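You operate a simulated robot arm through the tools that you are given. There is no shell and no other tool. Be economical: measure what you need, move in short steps, check, and stop when the job is done.

The job below is to be done with a simulated robot arm. You get a single attempt, and the scene is never put back.

## Task
Put things in order on the top of the game board. At the end: the dauber stands where the cream seed box (marked "BEANS") stood; the cream seed box from the top of the game board stands where the cream jar (marked "CLIPS") stood; the purple brush from the top of the game board stands on top of the beige wooden board; the cream jar from the top of the game board stands where the purple brush stood; whatever was shut is shut again. Leave all else as you found it, and nothing knocked over.

It is judged by the outcome, as a careful person would: the job done as asked, and still so three seconds after it is handed in. It fails if anything else is knocked over, pushed out of place, dropped, spilled or broken.

## Robot
A 6-joint arm with a two-finger parallel gripper, fixed in place. Base frame: the origin is at the foot of the arm, x ahead of it, y to its left, z up; the work surface is at about z = 0. Readings come in cm, degrees, newtons and seconds.
With the tool pointing down near the work surface it reaches from about 16 to 42 cm from the base axis. Its first joint turns from -66.0 to 66.0 degrees. Payload 1.57 kg.
The tool frame sits at the grasp point between the pads (the TCP): z along the fingers, y along the line on which they close. The tips reach 3 cm beyond it. Largest opening 8 cm; finger width 1.7, thickness 1.2; the body of the gripper, 4 by 8.2 cm, starts 8 cm behind the TCP.
Orientation is told as [roll, pitch, yaw] about the base's x, y, z axes, in that order, counted from this pose: with the fingers straight down and closing along the base's y, the tool's x points along the base's -x, its y along +y and its z along -z.

## Interface
- The arm moves only by the tool jog_arm. Its argument "plan" is a list of rows, each a list of 7 numbers: the shift along the base's x, y, z in units of 150 mm (1.0 is 150 mm), then the turn, a rotation vector about the base's x, y, z in units of 45 degrees (1.0 is 45 degrees), then the closure, from 0 (fully open) to 1 (shut). In form: [[tx, ty, tz, wx, wy, wz, gripper], ...]. A call has 1 to 20 rows; each row is the pose to reach, as a shift and turn from the pose commanded when the call began. A call with a number of a shift or a turn outside -1 to 1 is refused whole. Rows are played at 5 a second. More than 5 cm and 8.6 degrees between two rows, or a gripper value outside its range, and nothing of the call is played. A pose out of reach is approached as far as the arm can. The call stops where the force on the tool passes 40 N (or 10 N more than at its start, if that is more) or the arm is blocked; 0.2 s more then pass. The fingers move at their own pace (about 15.3 cm/s each) and stop on an object; they squeeze with about 40 N. The grip force told is the motor's: it shows also when the fingers shut on nothing. Time passes only in rows, and 0.2 s behind the last, so rows that repeat a pose let the fingers close. The reply holds the time, the measured pose of the TCP, the force on the tool along the base axes, the opening and the grip force, in the units named above and with some noise.
- Cameras (640 x 400 px; columns grow to the right, rows downward): "scene" is fixed at [4.4, -32.77, 41.5]; the picture's right is [0.84, -0.54, 0.00], its down [-0.35, -0.54, -0.77] and it looks along [0.42, 0.65, -0.64] (base axes); focal length 214 px, centre (320, 200). "wrist" rides on the gripper at [7.2, -0.7, -12.2] in the tool frame; the picture's right is [0.09, 1.00, 0.00], its down [-0.84, 0.08, -0.54] and it looks along [-0.54, 0.05, 0.84] (tool axes); focal length 238 px, centre (320, 200). There is no depth. A picture from a camera that has moved, and an enlarged one, comes with that camera's place and axes in the base frame and with its lens.
- snapshot(camera): a new picture of that camera. It takes no simulated time.
- close_up(camera, box): a new picture of the part [left, top, right, bottom] of that camera's present view, enlarged. It takes no simulated time.
- close_job(): hands the job in; it is judged then, once.

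Go step by step. Nothing tells you positions but the pictures and the camera data: compare them with the known pose of the tool, close in by small moves and look again before you grip or let go. The budget is 120 turns and 84 pictures, counting those below and the enlarged ones. Unless the task says otherwise, let go and move clear before handing in, and close with one line.

The tools are called after ">>>" as name(argument=value, ...) on one line, values as JSON. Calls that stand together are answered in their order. jog_arm: Moves the arm, as the interface text tells. Its arguments: {"type":"object","properties":{"plan":{"type":"array","items":{"type":"array","items":{"type":"number"}}}},"required":["plan"]} The other tools are called the same way: snapshot (camera) takes a picture; close_up (camera, box) takes an enlarged picture of a part of a camera's view; close_job () hands the job in.

At the start:

```text
t: 0.0
ee_pos: [22.86, 1.06, 28.03]
tool_rot: [0.1, -0.1, -0.1]
ft_force: [-0.1, 0.6, 0.6]
width: 8.01
gripper_force: 0.0
```

scene: 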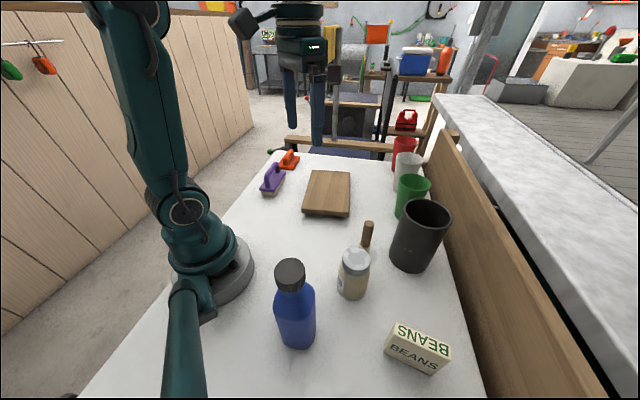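
wrist: 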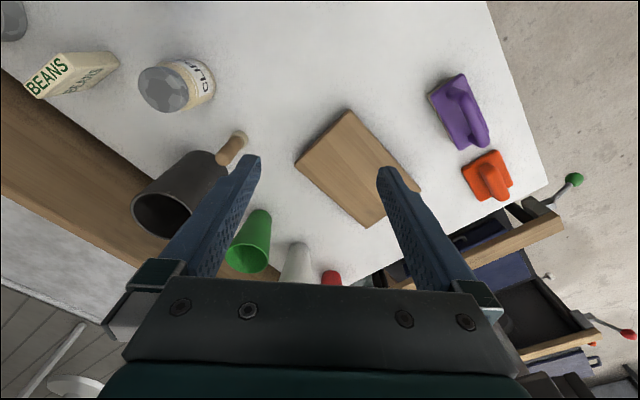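

I see the purple brush far left (about [22, 23]), the beige board near [35, 10], the dauber near [31, -11], the CLIPS jar near [22, -18] and the BEANS box near [23, -32]. I'll enlarge the pictures to measure them more closely.

>>> close_up(camera="scene", box=[240, 140, 400, 240])

>>> close_up(camera="scene", box=[300, 210, 492, 390])

>>> close_up(camera="wrist", box=[0, 0, 320, 200])

>>> close_up(camera="wrist", box=[270, 40, 560, 240])

```text
4.00 times, centred on (320, 190) of scene
camera zoom: at [4.4, -32.77, 41.5], right [0.84, -0.54, 0.0], down [-0.35, -0.54, -0.77], along [0.42, 0.65, -0.64], focal length 858 px, centre (320, 240)
```

zoom: 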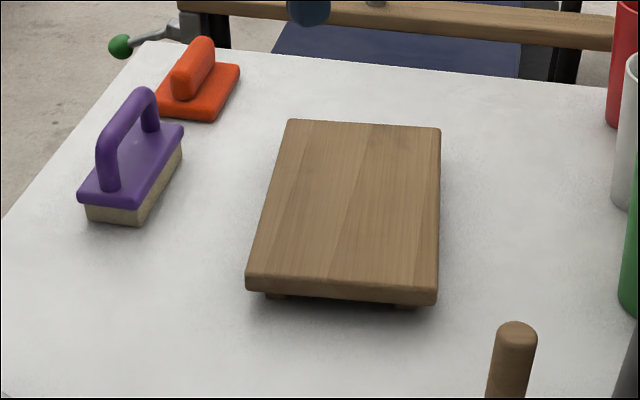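

```text
2.22 times, centred on (396, 300) of scene
camera zoom: at [4.4, -32.77, 41.5], right [0.84, -0.54, 0.0], down [-0.35, -0.54, -0.77], along [0.42, 0.65, -0.64], focal length 477 px, centre (151, -22)
```

zoom: 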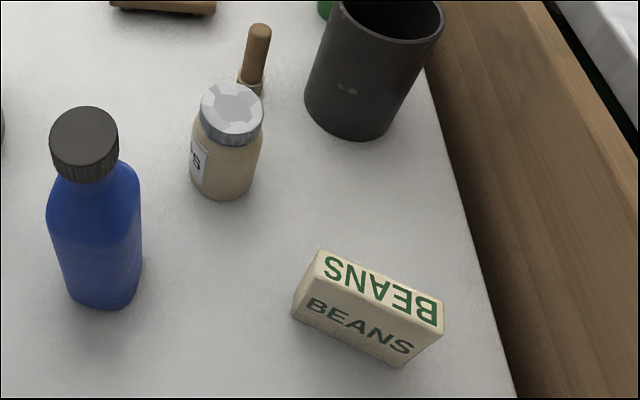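

```text
2.00 times, centred on (160, 100) of wrist
camera zoom: at [15.82, 0.47, 40.23], right [-0.09, 1.0, 0.0], down [0.84, 0.08, 0.54], along [0.54, 0.05, -0.84], focal length 477 px, centre (640, 400)
```

zoom: 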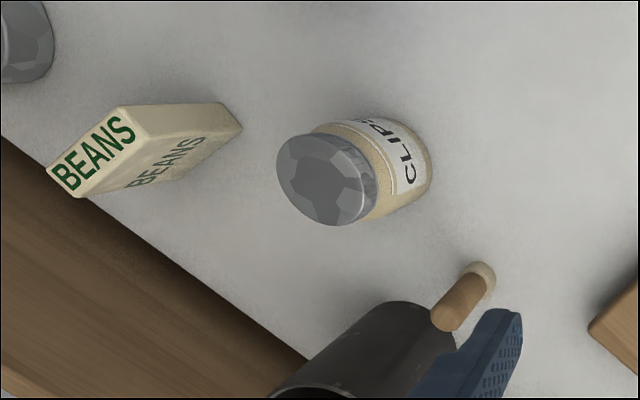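

```text
2.00 times, centred on (415, 140) of wrist
camera zoom: at [15.82, 0.47, 40.23], right [-0.09, 1.0, 0.0], down [0.84, 0.08, 0.54], along [0.54, 0.05, -0.84], focal length 477 px, centre (130, 320)
```

zoom: 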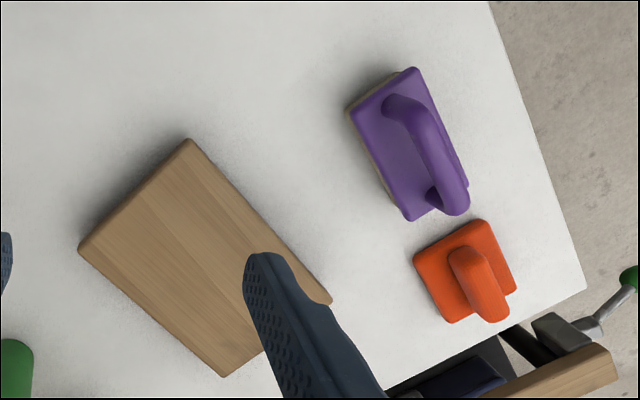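

The brush centre comes out near [22.5, 22.6] with its long axis at about 40°, the board near [35, 10], the jar near [21.8, -17.7] and about 10 cm tall, and the dauber near [30.2, -11.7]. The box's shape isn't clear yet, so I'll look closer.

>>> close_up(camera="scene", box=[373, 310, 469, 385])

>>> close_up(camera="wrist", box=[0, 20, 160, 120])

```text
5.33 times, centred on (421, 348) of scene
camera zoom: at [4.4, -32.77, 41.5], right [0.84, -0.54, 0.0], down [-0.35, -0.54, -0.77], along [0.42, 0.65, -0.64], focal length 1144 px, centre (-219, -587)
```

zoom: 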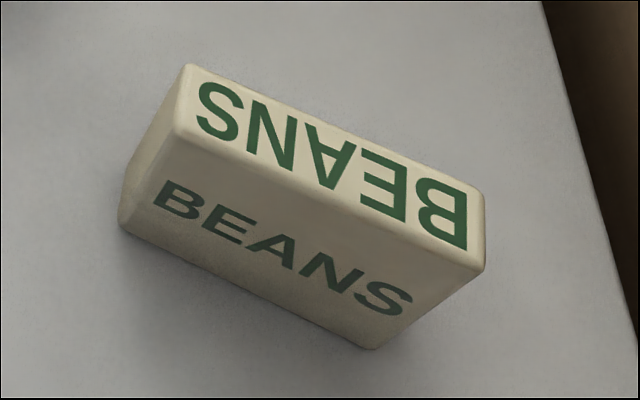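

```text
4.00 times, centred on (80, 70) of wrist
camera zoom: at [15.82, 0.47, 40.23], right [-0.09, 1.0, 0.0], down [0.84, 0.08, 0.54], along [0.54, 0.05, -0.84], focal length 953 px, centre (1280, 720)
```

zoom: 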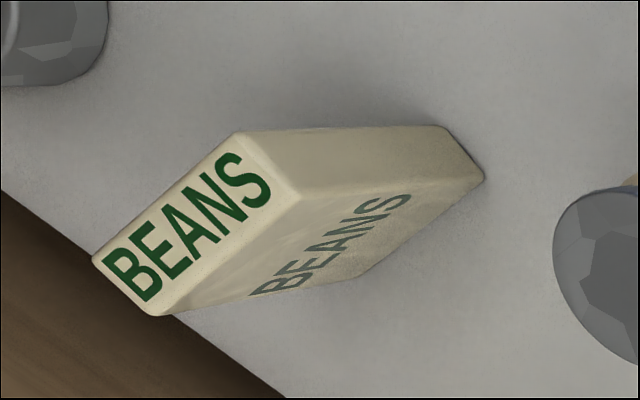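

The box is standing on its narrow face: about 7.3 × 2 × 7.8 cm, centred near [21.85, -31.9]. I'm starting with the brush and moving towards it while turning the gripper to 40°.

>>> jog_arm(plan=[[0, 0.2, -0.05, 0, 0, 0.178, 0], [0, 0.4, -0.1, 0, 0, 0.356, 0], [0, 0.6, -0.15, 0, 0, 0.534, 0], [0, 0.8, -0.2, 0, 0, 0.712, 0], [0, 1.0, -0.3, 0, 0, 0.89, 0], [0, 1.0, -0.5, 0, 0, 0.89, 0]])

```text
t: 1.4
ee_pos: [22.88, 16.11, 20.32]
tool_rot: [0.1, -0.2, 40.1]
ft_force: [0.8, 0.1, -0.1]
width: 7.99
gripper_force: 0.0
```

>>> jog_arm(plan=[[0, 0.2, 0, 0, 0, 0, 0], [-0.013, 0.433, 0, 0, 0, 0, 0], [-0.013, 0.433, -0.2, 0, 0, 0, 0], [-0.013, 0.433, -0.4, 0, 0, 0, 0]])

>>> snapshot(camera="wrist")

>>> close_up(camera="scene", box=[220, 100, 380, 200])

```text
t: 2.4
ee_pos: [22.68, 22.66, 14.56]
tool_rot: [0.1, -0.2, 40.1]
ft_force: [-0.5, 1.1, -0.3]
width: 8.01
gripper_force: 0.1
```

```text
75 pictures are left
camera wrist: at [17.76, 17.5, 26.71], right [-0.71, 0.7, 0.0], down [0.59, 0.6, 0.55], along [0.38, 0.39, -0.84], focal length 238 px, centre (320, 200)
```

wrist: 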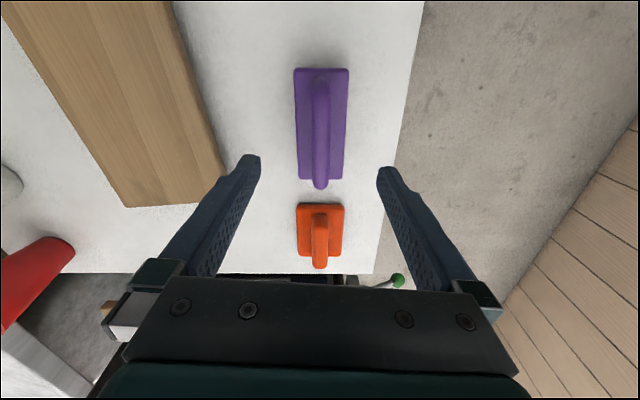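

```text
4.00 times, centred on (300, 150) of scene
camera zoom: at [4.4, -32.77, 41.5], right [0.84, -0.54, 0.0], down [-0.35, -0.54, -0.77], along [0.42, 0.65, -0.64], focal length 858 px, centre (400, 400)
```

zoom: 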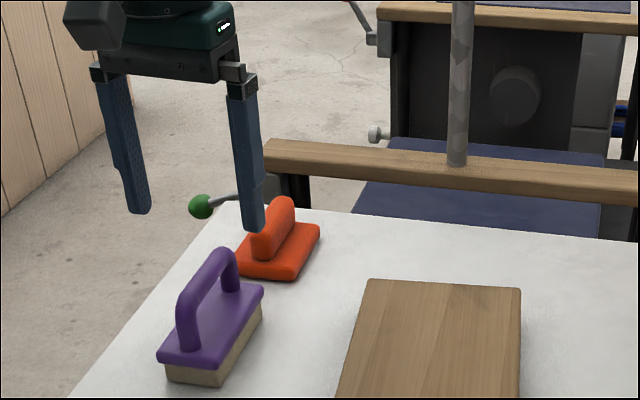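

The gripper is centred over the brush and lined up with it. I'll go down around the body of the brush and grip it.

>>> jog_arm(plan=[[0, 0, -0.2, 0, 0, 0, 0], [0, 0, -0.4, 0, 0, 0, 0], [0, 0, -0.55, 0, 0, 0, 0], [0, 0, -0.67, 0, 0, 0, 0]])

>>> snapshot(camera="wrist")

>>> close_up(camera="scene", box=[220, 130, 348, 210])

```text
t: 3.4
ee_pos: [22.82, 22.56, 4.42]
tool_rot: [0.1, -0.3, 40.2]
ft_force: [-0.4, -0.5, -0.9]
width: 8.0
gripper_force: 0.1
```

```text
73 pictures are left
camera wrist: at [17.85, 17.5, 16.64], right [-0.71, 0.7, 0.0], down [0.59, 0.6, 0.55], along [0.38, 0.39, -0.84], focal length 238 px, centre (320, 200)
```

wrist: 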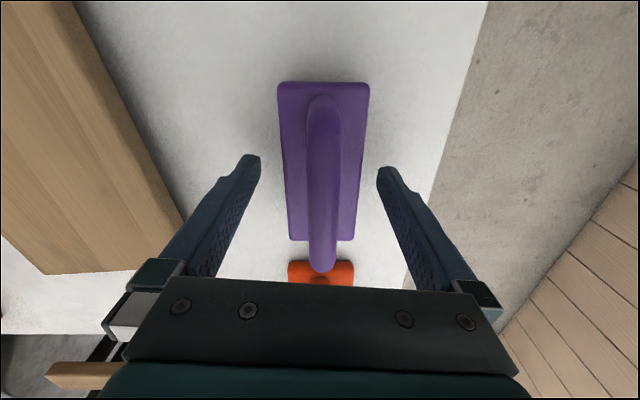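

```text
5.00 times, centred on (284, 170) of scene
camera zoom: at [4.4, -32.77, 41.5], right [0.84, -0.54, 0.0], down [-0.35, -0.54, -0.77], along [0.42, 0.65, -0.64], focal length 1072 px, centre (500, 350)
```

zoom: 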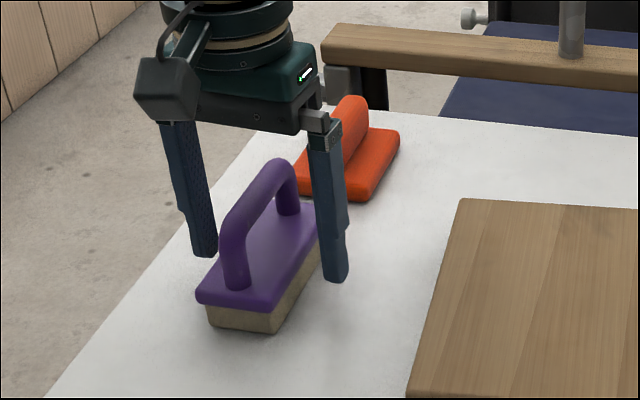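

The fingers are straddling the middle of the brush, so I'll close them and lift a little.

>>> jog_arm(plan=[[0, 0, 0, 0, 0, 0, 0.5], [0, 0, 0, 0, 0, 0, 1], [0, 0, 0, 0, 0, 0, 1], [0, 0, 0, 0, 0, 0, 1], [0, 0, 0.1, 0, 0, 0, 1], [0, 0, 0.3, 0, 0, 0, 1], [0, 0, 0.5, 0, 0, 0, 1]])

>>> snapshot(camera="wrist")

>>> snapshot(camera="scene")

```text
t: 5.0
ee_pos: [22.86, 22.65, 12.05]
tool_rot: [0.2, -0.3, 40.0]
ft_force: [-0.1, -1.2, -0.9]
width: 0.0
gripper_force: 21.0
```

```text
71 pictures are left
camera wrist: at [17.78, 17.51, 24.25], right [-0.71, 0.7, 0.0], down [0.59, 0.6, 0.54], along [0.38, 0.39, -0.84], focal length 238 px, centre (320, 200)
```

wrist: 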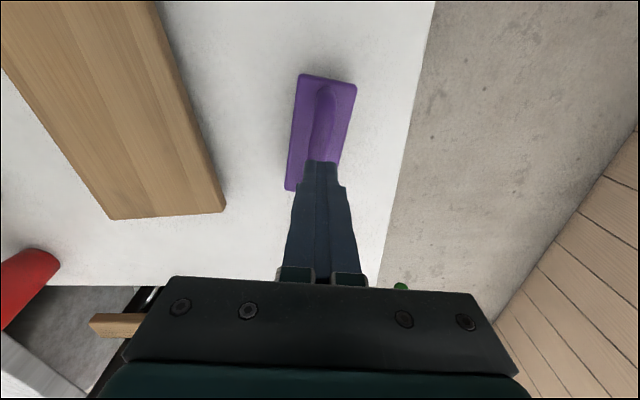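

```text
70 pictures are left
```

scene: 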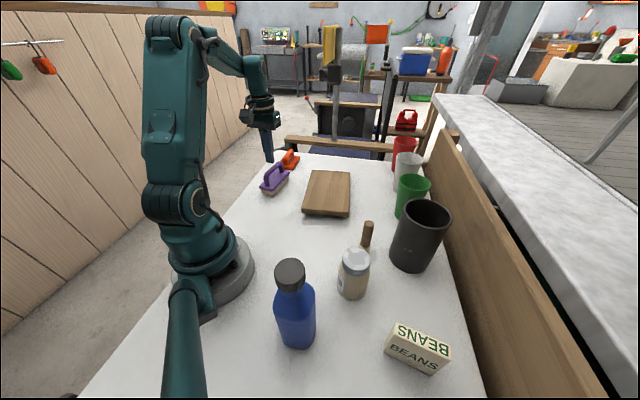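

The fingers closed on nothing: they slipped off the body and turned the brush slightly. I'll open up and look again before trying the handle.

>>> jog_arm(plan=[[0, 0, 0.1, 0, 0, 0, 0.5], [0, 0, 0.1, 0, 0, 0, 0], [0, 0, 0.1, 0, 0, 0, 0]])

>>> close_up(camera="wrist", box=[240, 50, 400, 150])

>>> close_up(camera="scene", box=[240, 150, 320, 200])

```text
t: 5.8
ee_pos: [22.73, 22.61, 13.53]
tool_rot: [0.1, -0.2, 40.1]
ft_force: [0.4, 0.4, -0.1]
width: 7.98
gripper_force: 0.0
```

```text
4.00 times, centred on (320, 100) of wrist
camera zoom: at [17.81, 17.52, 25.72], right [-0.71, 0.7, 0.0], down [0.59, 0.6, 0.54], along [0.38, 0.39, -0.84], focal length 953 px, centre (320, 600)
```

zoom: 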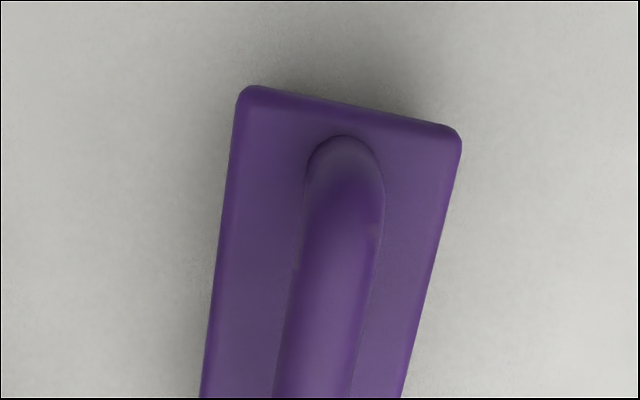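

```text
8.00 times, centred on (280, 175) of scene
camera zoom: at [4.4, -32.77, 41.5], right [0.84, -0.54, 0.0], down [-0.35, -0.54, -0.77], along [0.42, 0.65, -0.64], focal length 1716 px, centre (640, 400)
```

zoom: 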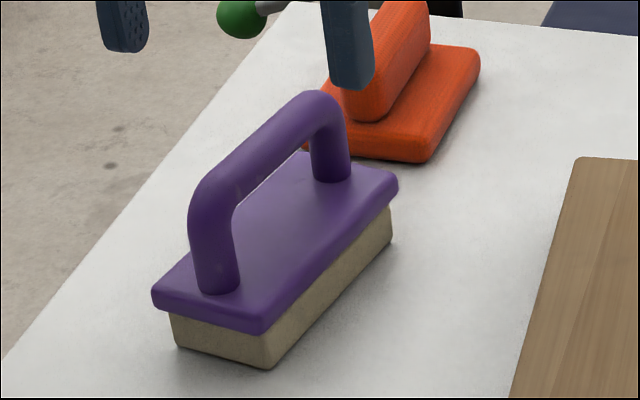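

The brush now sits near [23.3, 22.8] at about 35.5°. The handle bar is at roughly z = 7, and the top of the plate is near 3. I'll grip the bar at the middle of the pads.

>>> jog_arm(plan=[[0.037, 0.013, 0, 0, 0, -0.102, 0], [0.037, 0.013, -0.2, 0, 0, -0.102, 0], [0.037, 0.013, -0.35, 0, 0, -0.102, 0], [0.037, 0.013, -0.44, 0, 0, -0.102, 0], [0.037, 0.013, -0.44, 0, 0, -0.102, 0.5], [0.037, 0.013, -0.44, 0, 0, -0.102, 1], [0.037, 0.013, -0.44, 0, 0, -0.102, 1], [0.037, 0.013, -0.44, 0, 0, -0.102, 1]])

>>> snapshot(camera="wrist")

```text
t: 7.6
ee_pos: [23.39, 22.73, 6.85]
tool_rot: [0.1, -0.1, 35.6]
ft_force: [-0.4, 0.5, 0.1]
width: 1.5
gripper_force: 30.9
```

```text
67 pictures are left
camera wrist: at [17.91, 18.12, 19.13], right [-0.65, 0.76, 0.0], down [0.64, 0.55, 0.54], along [0.41, 0.36, -0.84], focal length 238 px, centre (320, 200)
```

wrist: 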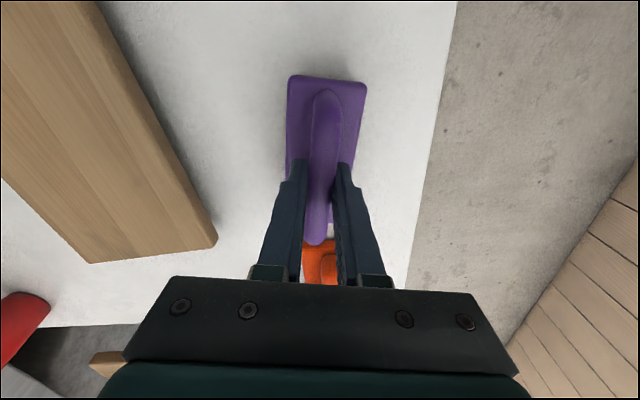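

The handle is held, with the opening at 1.5 cm. I'll lift and check the grip.

>>> jog_arm(plan=[[0, 0, 0.05, 0, 0, 0, 1], [0, 0, 0.15, 0, 0, 0, 1], [0, 0, 0.3, 0, 0, 0, 1], [0, 0, 0.45, 0, 0, 0, 1], [0, 0, 0.45, 0, 0, 0, 1]])

>>> close_up(camera="scene", box=[220, 110, 380, 220])

```text
t: 8.8
ee_pos: [23.24, 22.89, 13.55]
tool_rot: [0.1, -0.2, 35.6]
ft_force: [0.8, 0.4, -1.4]
width: 1.5
gripper_force: 31.0
```

```text
3.64 times, centred on (300, 165) of scene
camera zoom: at [4.4, -32.77, 41.5], right [0.84, -0.54, 0.0], down [-0.35, -0.54, -0.77], along [0.42, 0.65, -0.64], focal length 780 px, centre (393, 327)
```

zoom: 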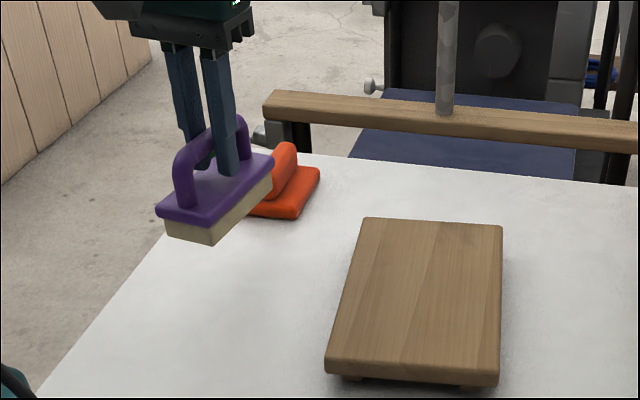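

The brush hangs level. I'll carry it over the middle of the board, turning it to match the board.

>>> jog_arm(plan=[[0.15, -0.175, 0, 0, 0, 0.1, 1], [0.3, -0.35, 0, 0, 0, 0.17, 1], [0.45, -0.524, 0, 0, 0, 0.22, 1], [0.6, -0.7, 0, 0, 0, 0.27, 1], [0.747, -0.873, 0, 0, 0, 0.32, 1], [0.747, -0.873, 0, 0, 0, 0.32, 1]])

>>> close_up(camera="scene", box=[240, 110, 400, 230])

>>> snapshot(camera="wrist")

```text
t: 10.2
ee_pos: [34.44, 9.69, 13.56]
tool_rot: [0.1, -0.1, 49.9]
ft_force: [0.0, 1.0, -0.8]
width: 1.47
gripper_force: 30.6
```

```text
3.33 times, centred on (320, 170) of scene
camera zoom: at [4.4, -32.77, 41.5], right [0.84, -0.54, 0.0], down [-0.35, -0.54, -0.77], along [0.42, 0.65, -0.64], focal length 715 px, centre (320, 300)
```

zoom: 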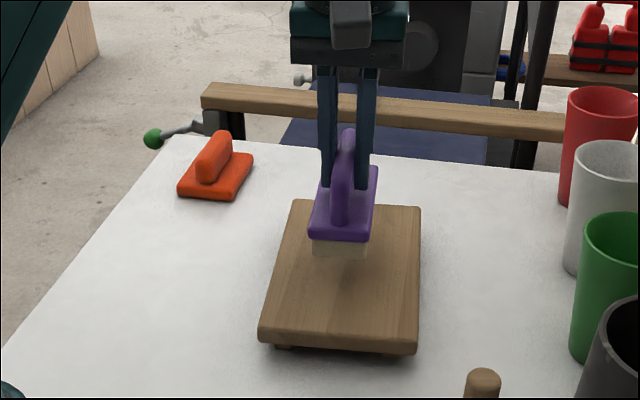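

```text
64 pictures are left
camera wrist: at [30.47, 3.75, 25.82], right [-0.82, 0.57, 0.0], down [0.48, 0.69, 0.54], along [0.31, 0.45, -0.84], focal length 238 px, centre (320, 200)
```

wrist: 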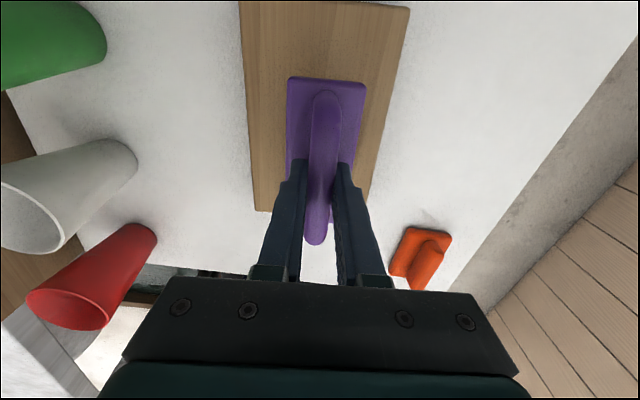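

The brush is over the centre of the board. I'll lower it most of the way and check the gap.

>>> jog_arm(plan=[[0, 0, -0.1, 0, 0, 0, 1], [0, 0, -0.2, 0, 0, 0, 1], [0, 0, -0.28, 0, 0, 0, 1], [0, 0, -0.28, 0, 0, 0, 1]])

>>> close_up(camera="scene", box=[290, 150, 370, 220])

```text
t: 11.2
ee_pos: [34.6, 9.7, 9.55]
tool_rot: [-0.1, -0.3, 49.9]
ft_force: [3.1, 1.9, 22.2]
width: 1.53
gripper_force: 31.0
```

```text
5.71 times, centred on (330, 185) of scene
camera zoom: at [4.39, -32.77, 41.5], right [0.84, -0.54, 0.0], down [-0.35, -0.54, -0.77], along [0.42, 0.65, -0.64], focal length 1226 px, centre (263, 286)
```

zoom: 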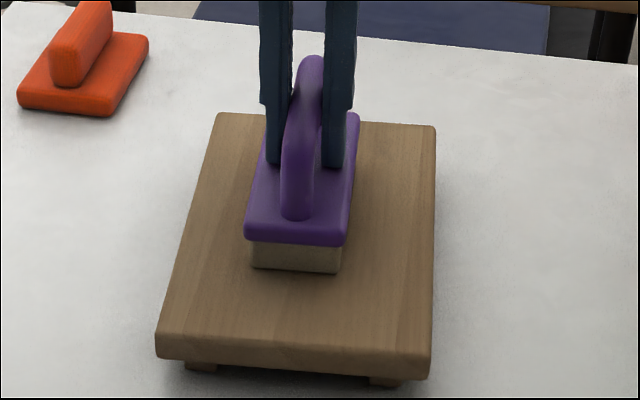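

The brush is resting on the board, with 22 N upward on the tool. I'll ease off slightly, open and rise.

>>> jog_arm(plan=[[0, 0, 0.01, 0, 0, 0, 1], [0, 0, 0.012, 0, 0, 0, 0.6], [0, 0, 0.012, 0, 0, 0, 0.4], [0, 0, 0.012, 0, 0, 0, 0.4], [0, 0, 0.15, 0, 0, 0, 0.4], [0, 0, 0.4, 0, 0, 0, 0], [0, 0, 0.7, 0, 0, 0, 0]])

>>> snapshot(camera="scene")

>>> snapshot(camera="wrist")

```text
t: 12.8
ee_pos: [34.37, 9.69, 19.87]
tool_rot: [0.1, -0.1, 49.9]
ft_force: [0.5, 0.0, -1.0]
width: 7.99
gripper_force: 0.0
```

```text
62 pictures are left
```

scene: 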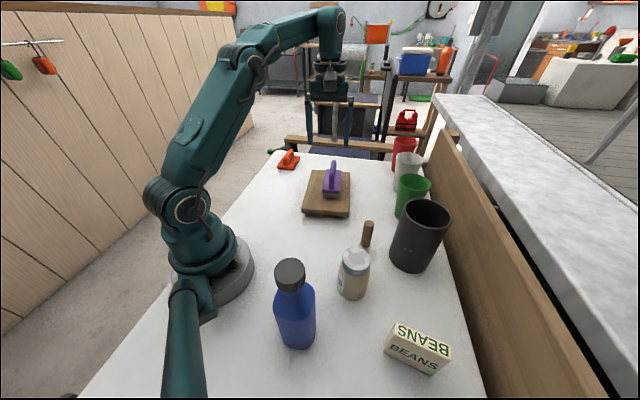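

```text
61 pictures are left
camera wrist: at [30.41, 3.72, 32.12], right [-0.82, 0.57, 0.0], down [0.48, 0.69, 0.54], along [0.31, 0.45, -0.84], focal length 238 px, centre (320, 200)
```

wrist: 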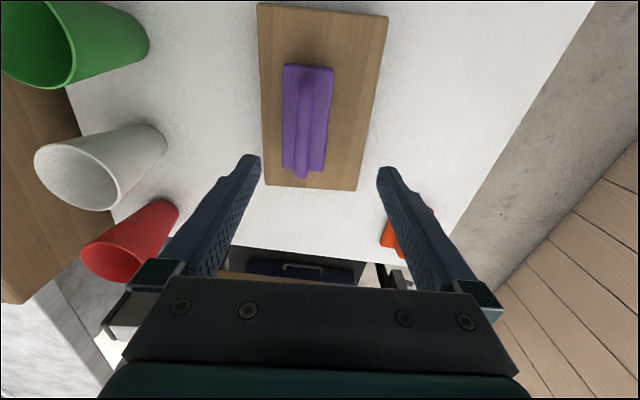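

The brush stands on the board. Next is the jar, so I'm moving above it and turning to about -40°.

>>> jog_arm(plan=[[-0.07, -0.15, 0.05, 0, 0, -0.16, 0], [-0.14, -0.3, 0.1, 0, 0, -0.33, 0], [-0.21, -0.45, 0.15, 0, 0, -0.5, 0], [-0.28, -0.6, 0.15, 0, 0, -0.67, 0], [-0.35, -0.75, 0.15, 0, 0, -0.84, 0], [-0.42, -0.9, 0.15, 0, 0, -1.0, 0]])

>>> jog_arm(plan=[[-0.07, -0.15, 0, 0, 0, -0.16, 0], [-0.14, -0.3, 0, 0, 0, -0.33, 0], [-0.21, -0.45, 0, 0, 0, -0.5, 0], [-0.28, -0.6, 0, 0, 0, -0.67, 0], [-0.35, -0.75, 0, 0, 0, -0.84, 0], [-0.418, -0.927, -0.1, 0, 0, -1.0, 0], [-0.418, -0.927, -0.25, 0, 0, -1.0, 0]])

>>> snapshot(camera="wrist")

>>> snapshot(camera="scene")

```text
t: 14.2
ee_pos: [28.12, -3.85, 22.18]
tool_rot: [0.1, -0.2, 4.8]
ft_force: [1.2, 0.1, -0.4]
width: 7.99
gripper_force: 0.0
```

```text
t: 15.8
ee_pos: [22.05, -17.79, 18.34]
tool_rot: [0.1, -0.2, -40.2]
ft_force: [0.7, 0.4, 0.0]
width: 7.98
gripper_force: 0.0
```

```text
60 pictures are left
camera wrist: at [16.06, -13.55, 30.59], right [0.57, 0.82, 0.0], down [0.69, -0.48, 0.55], along [0.45, -0.31, -0.84], focal length 238 px, centre (320, 200)
```

wrist: 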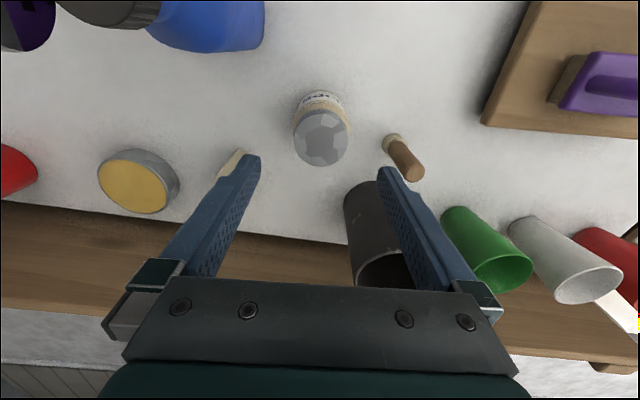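

```text
59 pictures are left
```

scene: 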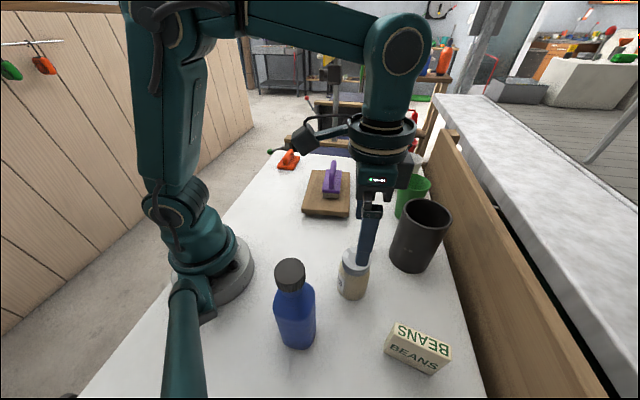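

The jar's lid is at about [21.9, -17.4], so I'll correct by a few millimetres, come down to just above it and look again.

>>> jog_arm(plan=[[-0.01, 0.023, -0.15, 0, 0, 0, 0], [-0.01, 0.023, -0.3, 0, 0, 0, 0], [-0.01, 0.023, -0.3, 0, 0, 0, 0]])

>>> snapshot(camera="wrist")

>>> close_up(camera="scene", box=[300, 200, 440, 310])

```text
t: 16.6
ee_pos: [21.78, -17.37, 13.92]
tool_rot: [0.1, -0.1, -40.2]
ft_force: [0.7, 0.2, 0.1]
width: 7.97
gripper_force: 0.1
```

```text
58 pictures are left
camera wrist: at [15.9, -13.2, 26.12], right [0.57, 0.82, 0.0], down [0.69, -0.48, 0.54], along [0.45, -0.31, -0.84], focal length 238 px, centre (320, 200)
```

wrist: 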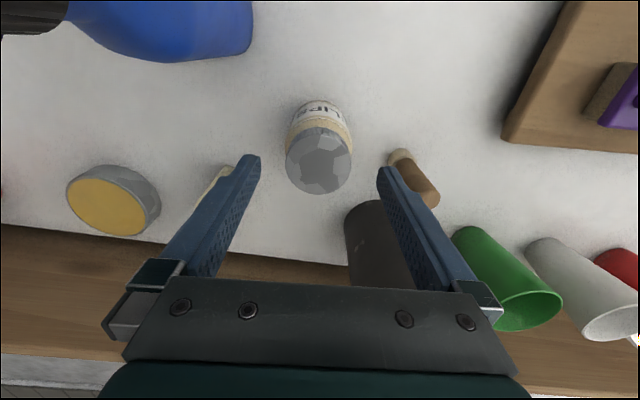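

```text
3.64 times, centred on (370, 255) of scene
camera zoom: at [4.4, -32.77, 41.5], right [0.84, -0.54, 0.0], down [-0.35, -0.54, -0.77], along [0.42, 0.65, -0.64], focal length 780 px, centre (138, 0)
```

zoom: 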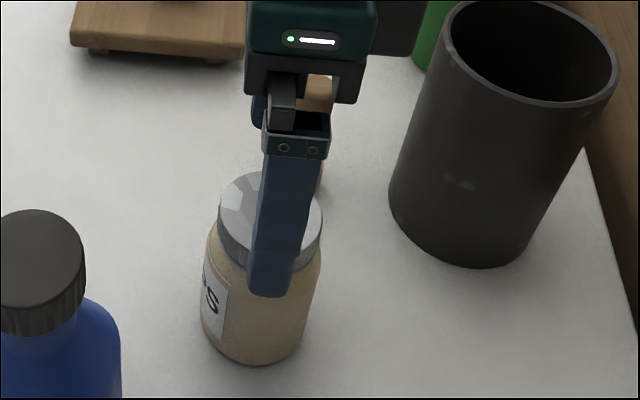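

The fingers are centred on the jar. I'll lower to mid-body and close gently.

>>> jog_arm(plan=[[0, 0, -0.2, 0, 0, 0, 0], [0, 0, -0.4, 0, 0, 0, 0], [0, 0, -0.57, 0, 0, 0, 0], [0, 0, -0.57, 0, 0, 0, 0.2], [0, 0, -0.57, 0, 0, 0, 0.4], [0, 0, -0.57, 0, 0, 0, 1], [0, 0, -0.57, 0, 0, 0, 1]])

>>> snapshot(camera="wrist")

```text
t: 18.2
ee_pos: [21.79, -17.22, 5.43]
tool_rot: [0.0, -0.1, -40.1]
ft_force: [0.1, -0.5, -0.2]
width: 5.69
gripper_force: 39.8
```

```text
56 pictures are left
camera wrist: at [15.9, -13.16, 17.61], right [0.57, 0.82, 0.0], down [0.69, -0.48, 0.54], along [0.45, -0.31, -0.84], focal length 238 px, centre (320, 200)
```

wrist: 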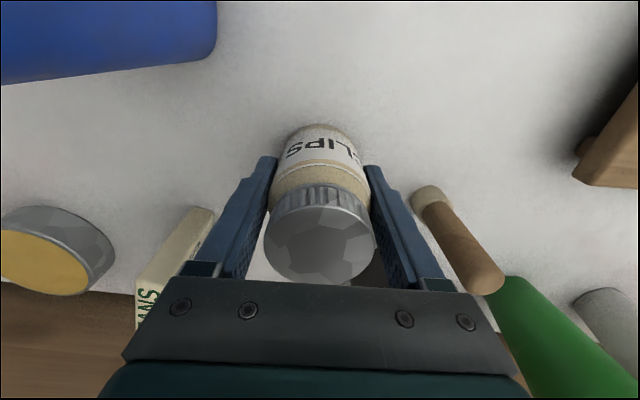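

The jar is gripped at a 5.7 cm diameter. I'll lift it straight up and check.

>>> jog_arm(plan=[[0, 0, 0.05, 0, 0, 0, 1], [0, 0, 0.2, 0, 0, 0, 1], [0, 0, 0.4, 0, 0, 0, 1], [0, 0, 0.6, 0, 0, 0, 1], [0, 0, 0.6, 0, 0, 0, 1]])

>>> close_up(camera="scene", box=[280, 150, 460, 300])

```text
t: 19.4
ee_pos: [21.72, -17.35, 14.4]
tool_rot: [0.1, -0.3, -40.1]
ft_force: [0.2, -0.6, -3.6]
width: 5.69
gripper_force: 40.3
```

```text
2.67 times, centred on (370, 225) of scene
camera zoom: at [4.4, -32.77, 41.5], right [0.84, -0.54, 0.0], down [-0.35, -0.54, -0.77], along [0.42, 0.65, -0.64], focal length 572 px, centre (187, 133)
```

zoom: 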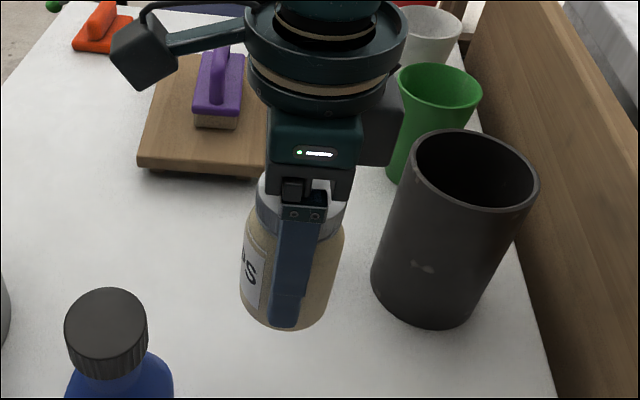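

The jar is held well. I'll carry it across to the brush's old spot at [22.6, 22.6].

>>> jog_arm(plan=[[0, 0.19, 0, 0, 0, 0.17, 1], [0, 0.38, 0, 0, 0, 0.34, 1], [0, 0.57, 0, 0, 0, 0.51, 1], [0, 0.76, 0, 0, 0, 0.68, 1], [0, 0.95, 0, 0, 0, 0.85, 1]])

>>> jog_arm(plan=[[0, 0.19, 0, 0, 0, 0.17, 1], [0, 0.38, 0, 0, 0, 0.34, 1], [0, 0.57, 0, 0, 0, 0.51, 1], [0, 0.76, 0, 0, 0, 0.68, 1], [0, 0.95, 0, 0, 0, 0.85, 1]])

>>> jog_arm(plan=[[0.03, 0.19, 0, 0, 0, 0.07, 1], [0.05, 0.38, 0, 0, 0, 0.07, 1], [0.057, 0.57, 0, 0, 0, 0.07, 1], [0.057, 0.763, 0, 0, 0, 0.07, 1], [0.057, 0.763, 0, 0, 0, 0.07, 1]])

>>> close_up(camera="scene", box=[210, 110, 370, 210])

>>> snapshot(camera="wrist")

```text
t: 20.6
ee_pos: [21.78, -3.21, 14.29]
tool_rot: [0.1, -0.2, -1.7]
ft_force: [0.1, 0.5, -2.6]
width: 5.69
gripper_force: 40.0
```

```text
t: 21.8
ee_pos: [21.7, 11.03, 14.15]
tool_rot: [0.1, -0.1, 36.5]
ft_force: [-0.8, 0.4, -2.0]
width: 5.68
gripper_force: 40.1
```

```text
t: 23.0
ee_pos: [22.62, 22.44, 14.33]
tool_rot: [0.1, -0.1, 39.5]
ft_force: [-0.7, 1.0, -2.8]
width: 5.69
gripper_force: 40.1
```

```text
4.00 times, centred on (290, 160) of scene
camera zoom: at [4.4, -32.77, 41.5], right [0.84, -0.54, 0.0], down [-0.35, -0.54, -0.77], along [0.42, 0.65, -0.64], focal length 858 px, centre (440, 360)
```

zoom: 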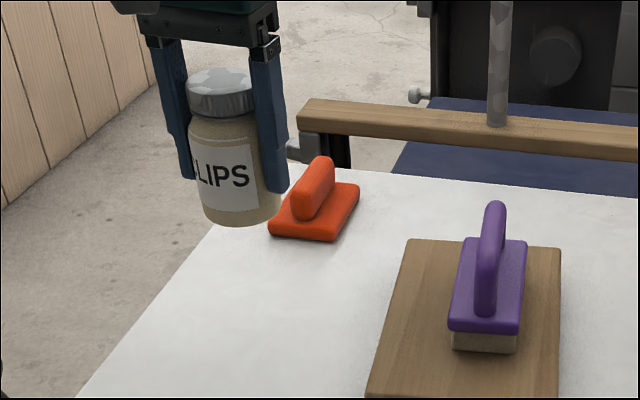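

```text
53 pictures are left
camera wrist: at [17.58, 17.46, 26.54], right [-0.7, 0.71, 0.0], down [0.6, 0.59, 0.54], along [0.39, 0.38, -0.84], focal length 238 px, centre (320, 200)
```

wrist: 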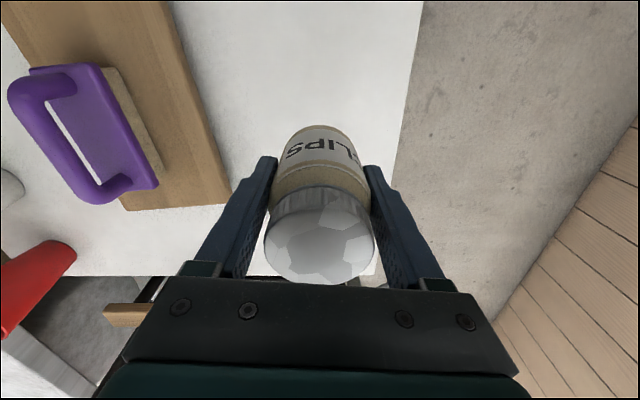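

It's over the spot and upright. I'll lower it by the same 9 cm it was raised.

>>> jog_arm(plan=[[0, 0.007, -0.2, 0, 0, 0, 1], [0, 0.007, -0.4, 0, 0, 0, 1], [0, 0.007, -0.54, 0, 0, 0, 1], [0, 0.007, -0.58, 0, 0, 0, 1], [0, 0.007, -0.596, 0, 0, 0, 1], [0, 0.007, -0.596, 0, 0, 0, 1]])

>>> close_up(camera="scene", box=[230, 130, 330, 210])

```text
t: 24.4
ee_pos: [22.68, 22.6, 5.4]
tool_rot: [0.1, -0.2, 39.5]
ft_force: [-0.6, -0.2, -2.9]
width: 5.7
gripper_force: 39.6
```

```text
5.00 times, centred on (280, 170) of scene
camera zoom: at [4.4, -32.77, 41.5], right [0.84, -0.54, 0.0], down [-0.35, -0.54, -0.77], along [0.42, 0.65, -0.64], focal length 1072 px, centre (520, 350)
```

zoom: 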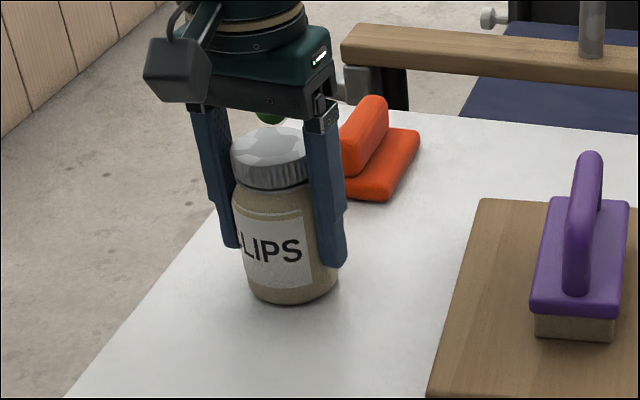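

It's still hanging, with the weight on the tool, so I'll ease down a bit further.

>>> jog_arm(plan=[[0, 0, -0.004, 0, 0, 0, 1], [0, 0, -0.008, 0, 0, 0, 1], [0, 0, -0.008, 0, 0, 0, 1]])

```text
t: 25.2
ee_pos: [22.6, 22.7, 5.46]
tool_rot: [0.1, -0.2, 39.6]
ft_force: [-2.9, -3.2, 17.5]
width: 5.68
gripper_force: 40.3
```

The jar has touched down. I'll open slowly and rise.

>>> jog_arm(plan=[[0, 0, 0.006, 0, 0, 0, 0.9], [0, 0, 0.006, 0, 0, 0, 0.2], [0, 0, 0.006, 0, 0, 0, 0], [0, 0, 0.006, 0, 0, 0, 0], [0, 0, 0.25, 0, 0, 0, 0], [0, 0, 0.5, 0, 0, 0, 0], [0, 0, 0.75, 0, 0, 0, 0], [0, 0, 0.95, 0, 0, 0, 0]])

>>> close_up(camera="scene", box=[210, 110, 370, 210])

```text
t: 27.0
ee_pos: [22.68, 22.54, 19.6]
tool_rot: [0.1, -0.1, 39.6]
ft_force: [0.4, -1.0, -0.6]
width: 7.99
gripper_force: 0.0
```

```text
4.00 times, centred on (290, 160) of scene
camera zoom: at [4.4, -32.77, 41.5], right [0.84, -0.54, 0.0], down [-0.35, -0.54, -0.77], along [0.42, 0.65, -0.64], focal length 858 px, centre (440, 360)
```

zoom: 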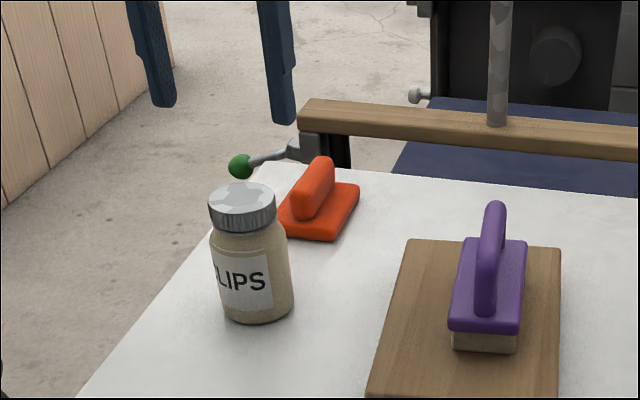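

The jar stands in the brush's old place. Next is the BEANS box near [21.85, -31.9], so I'm crossing over to it and turning to about -58°.

>>> jog_arm(plan=[[0, -0.19, 0, 0, 0, -0.17, 0], [0, -0.38, 0, 0, 0, -0.34, 0], [0, -0.57, 0, 0, 0, -0.51, 0], [0, -0.76, 0, 0, 0, -0.68, 0], [0, -0.95, 0, 0, 0, -0.85, 0]])

>>> jog_arm(plan=[[0, -0.19, 0, 0, 0, -0.17, 0], [0, -0.38, 0, 0, 0, -0.34, 0], [0, -0.57, 0, 0, 0, -0.51, 0], [0, -0.76, 0, 0, 0, -0.68, 0], [0, -0.95, 0, 0, 0, -0.85, 0]])

>>> jog_arm(plan=[[0, -0.19, 0, 0, 0, -0.17, 0], [0, -0.38, 0, 0, 0, -0.34, 0], [0, -0.57, 0, 0, 0, -0.47, 0], [0, -0.76, 0, 0, 0, -0.47, 0], [0, -0.95, 0, 0, 0, -0.47, 0]])

>>> snapshot(camera="wrist")

>>> snapshot(camera="scene")

```text
t: 28.2
ee_pos: [22.56, 8.44, 19.52]
tool_rot: [0.2, -0.2, 1.1]
ft_force: [-0.3, -0.2, 0.2]
width: 7.97
gripper_force: 0.1
```

```text
t: 29.4
ee_pos: [22.65, -5.73, 19.51]
tool_rot: [0.1, -0.1, -37.1]
ft_force: [-0.3, -0.3, 0.2]
width: 8.01
gripper_force: 0.0
```

```text
t: 30.6
ee_pos: [22.6, -20.13, 19.56]
tool_rot: [0.1, -0.1, -58.2]
ft_force: [0.0, -0.3, 0.1]
width: 7.98
gripper_force: 0.0
```

```text
50 pictures are left
camera wrist: at [18.29, -14.25, 31.7], right [0.8, 0.6, 0.0], down [0.51, -0.67, 0.54], along [0.33, -0.43, -0.84], focal length 238 px, centre (320, 200)
```

wrist: 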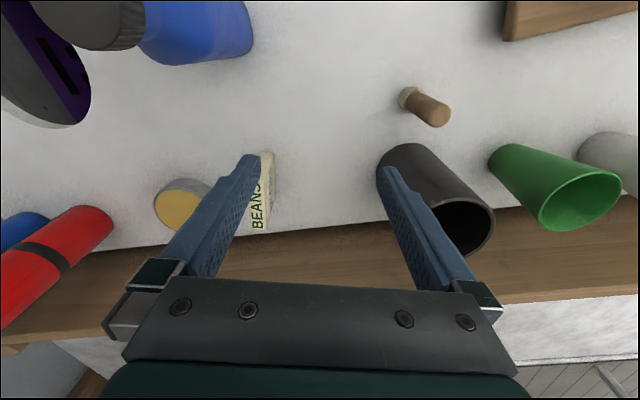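

```text
49 pictures are left
```

scene: 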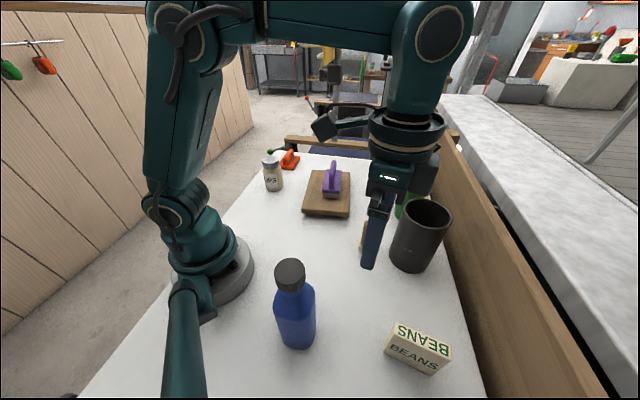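

The box is just off the left finger. I'll move over it while staying high.

>>> jog_arm(plan=[[-0.01, -0.2, 0, 0, 0, 0, 0], [-0.02, -0.4, 0, 0, 0, 0, 0], [-0.03, -0.6, 0, 0, 0, 0, 0], [-0.05, -0.785, 0, 0, 0, 0, 0], [-0.05, -0.785, -0.15, 0, 0, 0, 0]])

>>> snapshot(camera="wrist")

>>> snapshot(camera="scene")

```text
t: 31.8
ee_pos: [21.6, -31.71, 17.26]
tool_rot: [0.1, -0.1, -58.2]
ft_force: [-0.3, 0.3, -1.3]
width: 8.0
gripper_force: 0.1
out of reach, approached as far as the arm can: row 4
```

```text
48 pictures are left
camera wrist: at [17.4, -25.93, 29.37], right [0.8, 0.6, 0.0], down [0.51, -0.67, 0.54], along [0.33, -0.43, -0.84], focal length 238 px, centre (320, 200)
```

wrist: 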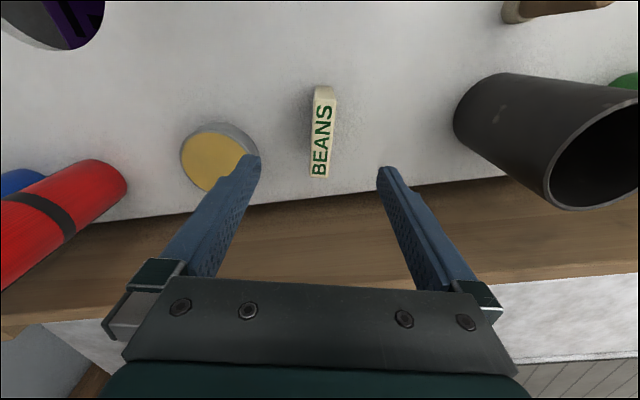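

```text
47 pictures are left
```

scene: 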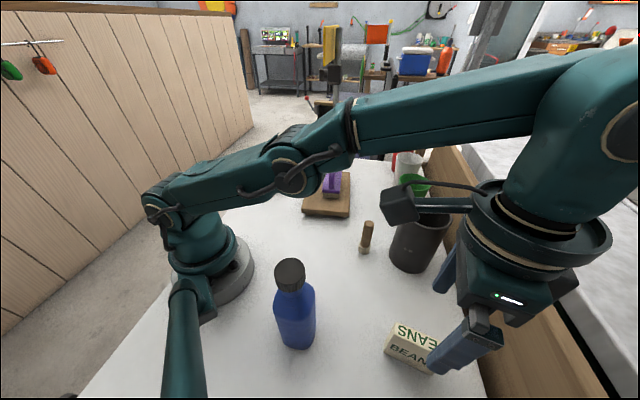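

The gripper is nearly centred on the box, and the tin is well clear. I'll adjust slightly, come down partway and look again.

>>> jog_arm(plan=[[0.02, 0, -0.1, 0, 0, 0.045, 0], [0.02, 0, -0.25, 0, 0, 0.045, 0], [0.02, 0, -0.38, 0, 0, 0.045, 0]])

>>> snapshot(camera="wrist")

>>> snapshot(camera="scene")

```text
t: 32.6
ee_pos: [22.18, -31.94, 11.6]
tool_rot: [0.1, -0.2, -56.1]
ft_force: [0.3, -0.4, 0.3]
width: 8.01
gripper_force: 0.1
```

```text
46 pictures are left
camera wrist: at [17.67, -26.2, 23.85], right [0.77, 0.63, 0.0], down [0.53, -0.65, 0.55], along [0.35, -0.42, -0.84], focal length 238 px, centre (320, 200)
```

wrist: 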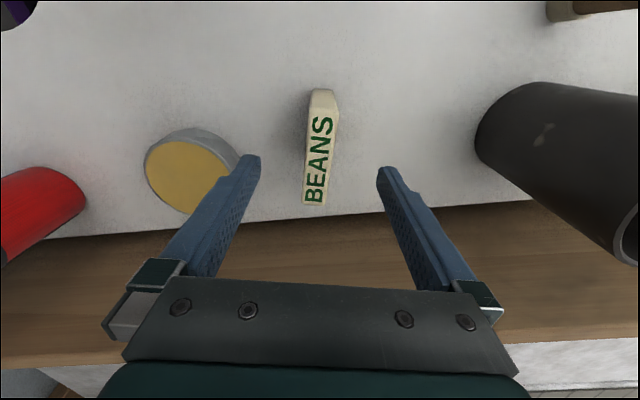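

```text
45 pictures are left
```

scene: 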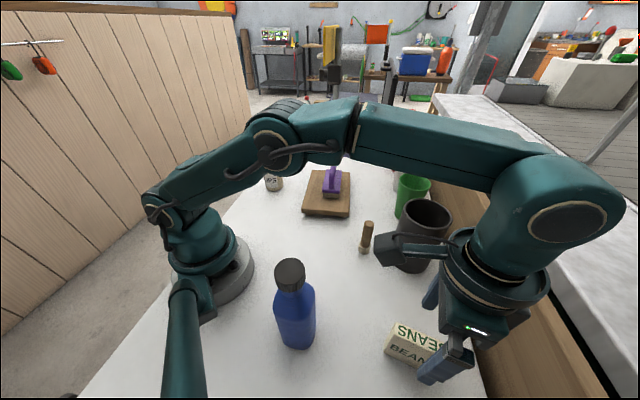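

It's aligned over the box at about [22.2, -31.9]. I'll lower and grip.

>>> jog_arm(plan=[[0, 0, -0.15, 0, 0, 0, 0], [0, 0, -0.3, 0, 0, 0, 0], [0, 0, -0.44, 0, 0, 0, 0], [0, 0, -0.44, 0, 0, 0, 0.3], [0, 0, -0.44, 0, 0, 0, 0.6], [0, 0, -0.44, 0, 0, 0, 1], [0, 0, -0.44, 0, 0, 0, 1]])

>>> snapshot(camera="wrist")

```text
t: 34.2
ee_pos: [22.17, -31.85, 4.92]
tool_rot: [0.1, -0.2, -56.0]
ft_force: [-0.6, -0.4, -0.8]
width: 1.94
gripper_force: 33.0
```

```text
44 pictures are left
camera wrist: at [17.71, -26.15, 17.21], right [0.78, 0.63, 0.0], down [0.53, -0.65, 0.54], along [0.34, -0.42, -0.84], focal length 238 px, centre (320, 200)
```

wrist: 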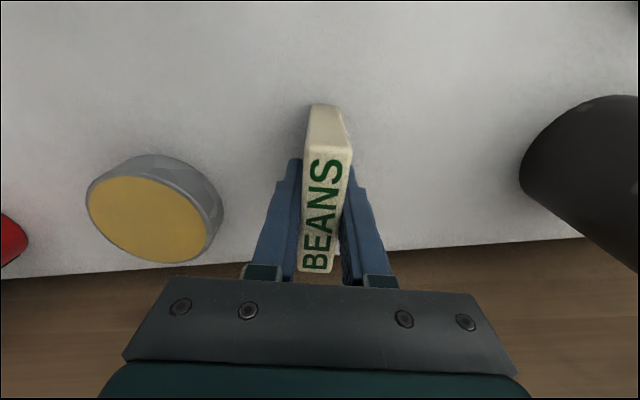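

The box is gripped (1.94 cm). I'll lift it and carry it towards the jar's old spot at [21.8, -17.3].

>>> jog_arm(plan=[[0, 0, 0.05, 0, 0, 0, 1], [0, 0, 0.2, 0, 0, 0, 1], [0, 0, 0.4, 0, 0, 0, 1], [0, 0.2, 0.4, 0, 0, 0, 1], [0, 0.4, 0.4, 0, 0, 0, 1], [-0.01, 0.6, 0.4, 0, 0, 0, 1], [-0.02, 0.8, 0.4, 0, 0, 0, 1], [-0.025, 0.97, 0.4, 0, 0, 0, 1], [-0.025, 0.97, 0.4, 0, 0, 0, 1]])

>>> snapshot(camera="wrist")

>>> snapshot(camera="scene")

```text
t: 36.2
ee_pos: [21.78, -17.28, 11.01]
tool_rot: [0.0, -0.2, -56.1]
ft_force: [0.3, 0.5, -0.3]
width: 1.91
gripper_force: 33.2
```

```text
43 pictures are left
camera wrist: at [17.27, -11.6, 23.25], right [0.78, 0.63, 0.0], down [0.53, -0.65, 0.54], along [0.34, -0.42, -0.84], focal length 238 px, centre (320, 200)
```

wrist: 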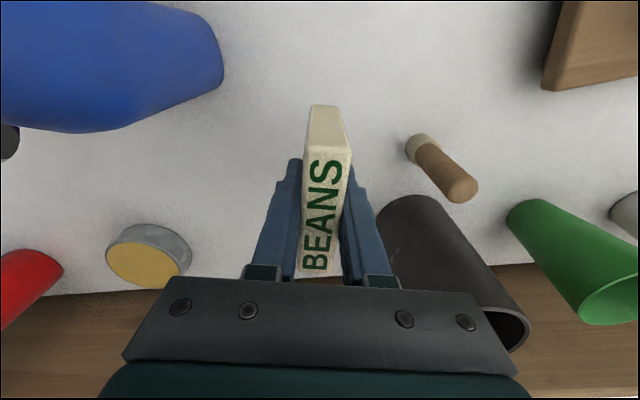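

```text
42 pictures are left
```

scene: 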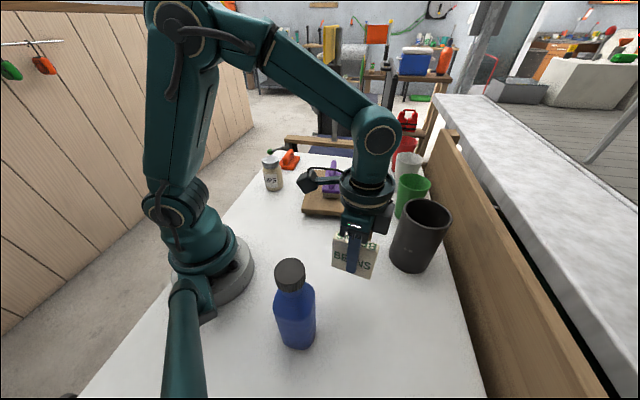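

It's over the spot. I'll lower nearly the full 6 cm, then ease to contact.

>>> jog_arm(plan=[[0, 0, -0.2, 0, 0, 0, 1], [0, 0, -0.35, 0, 0, 0, 1], [0, 0, -0.392, 0, 0, 0, 1], [0, 0, -0.396, 0, 0, 0, 1], [0, 0, -0.4, 0, 0, 0, 1], [0, 0, -0.4, 0, 0, 0, 1]])

>>> close_up(camera="scene", box=[300, 210, 440, 310])

```text
t: 37.6
ee_pos: [21.7, -17.33, 4.98]
tool_rot: [0.1, -0.3, -56.0]
ft_force: [-0.2, -0.7, -0.5]
width: 1.91
gripper_force: 33.2
```

```text
4.00 times, centred on (370, 260) of scene
camera zoom: at [4.4, -32.77, 41.5], right [0.84, -0.54, 0.0], down [-0.35, -0.54, -0.77], along [0.42, 0.65, -0.64], focal length 858 px, centre (120, -40)
```

zoom: 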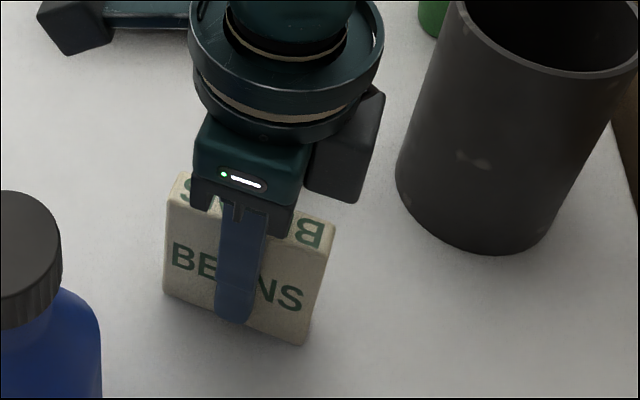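

No clear contact yet, so I'll ease down in small steps.

>>> jog_arm(plan=[[0, 0, -0.004, 0, 0, 0, 1], [0, 0, -0.007, 0, 0, 0, 1], [0, 0, -0.007, 0, 0, 0, 1]])

```text
t: 38.4
ee_pos: [21.78, -17.4, 4.93]
tool_rot: [0.1, -0.3, -56.1]
ft_force: [-4.6, 4.5, 27.5]
width: 1.91
gripper_force: 33.6
```

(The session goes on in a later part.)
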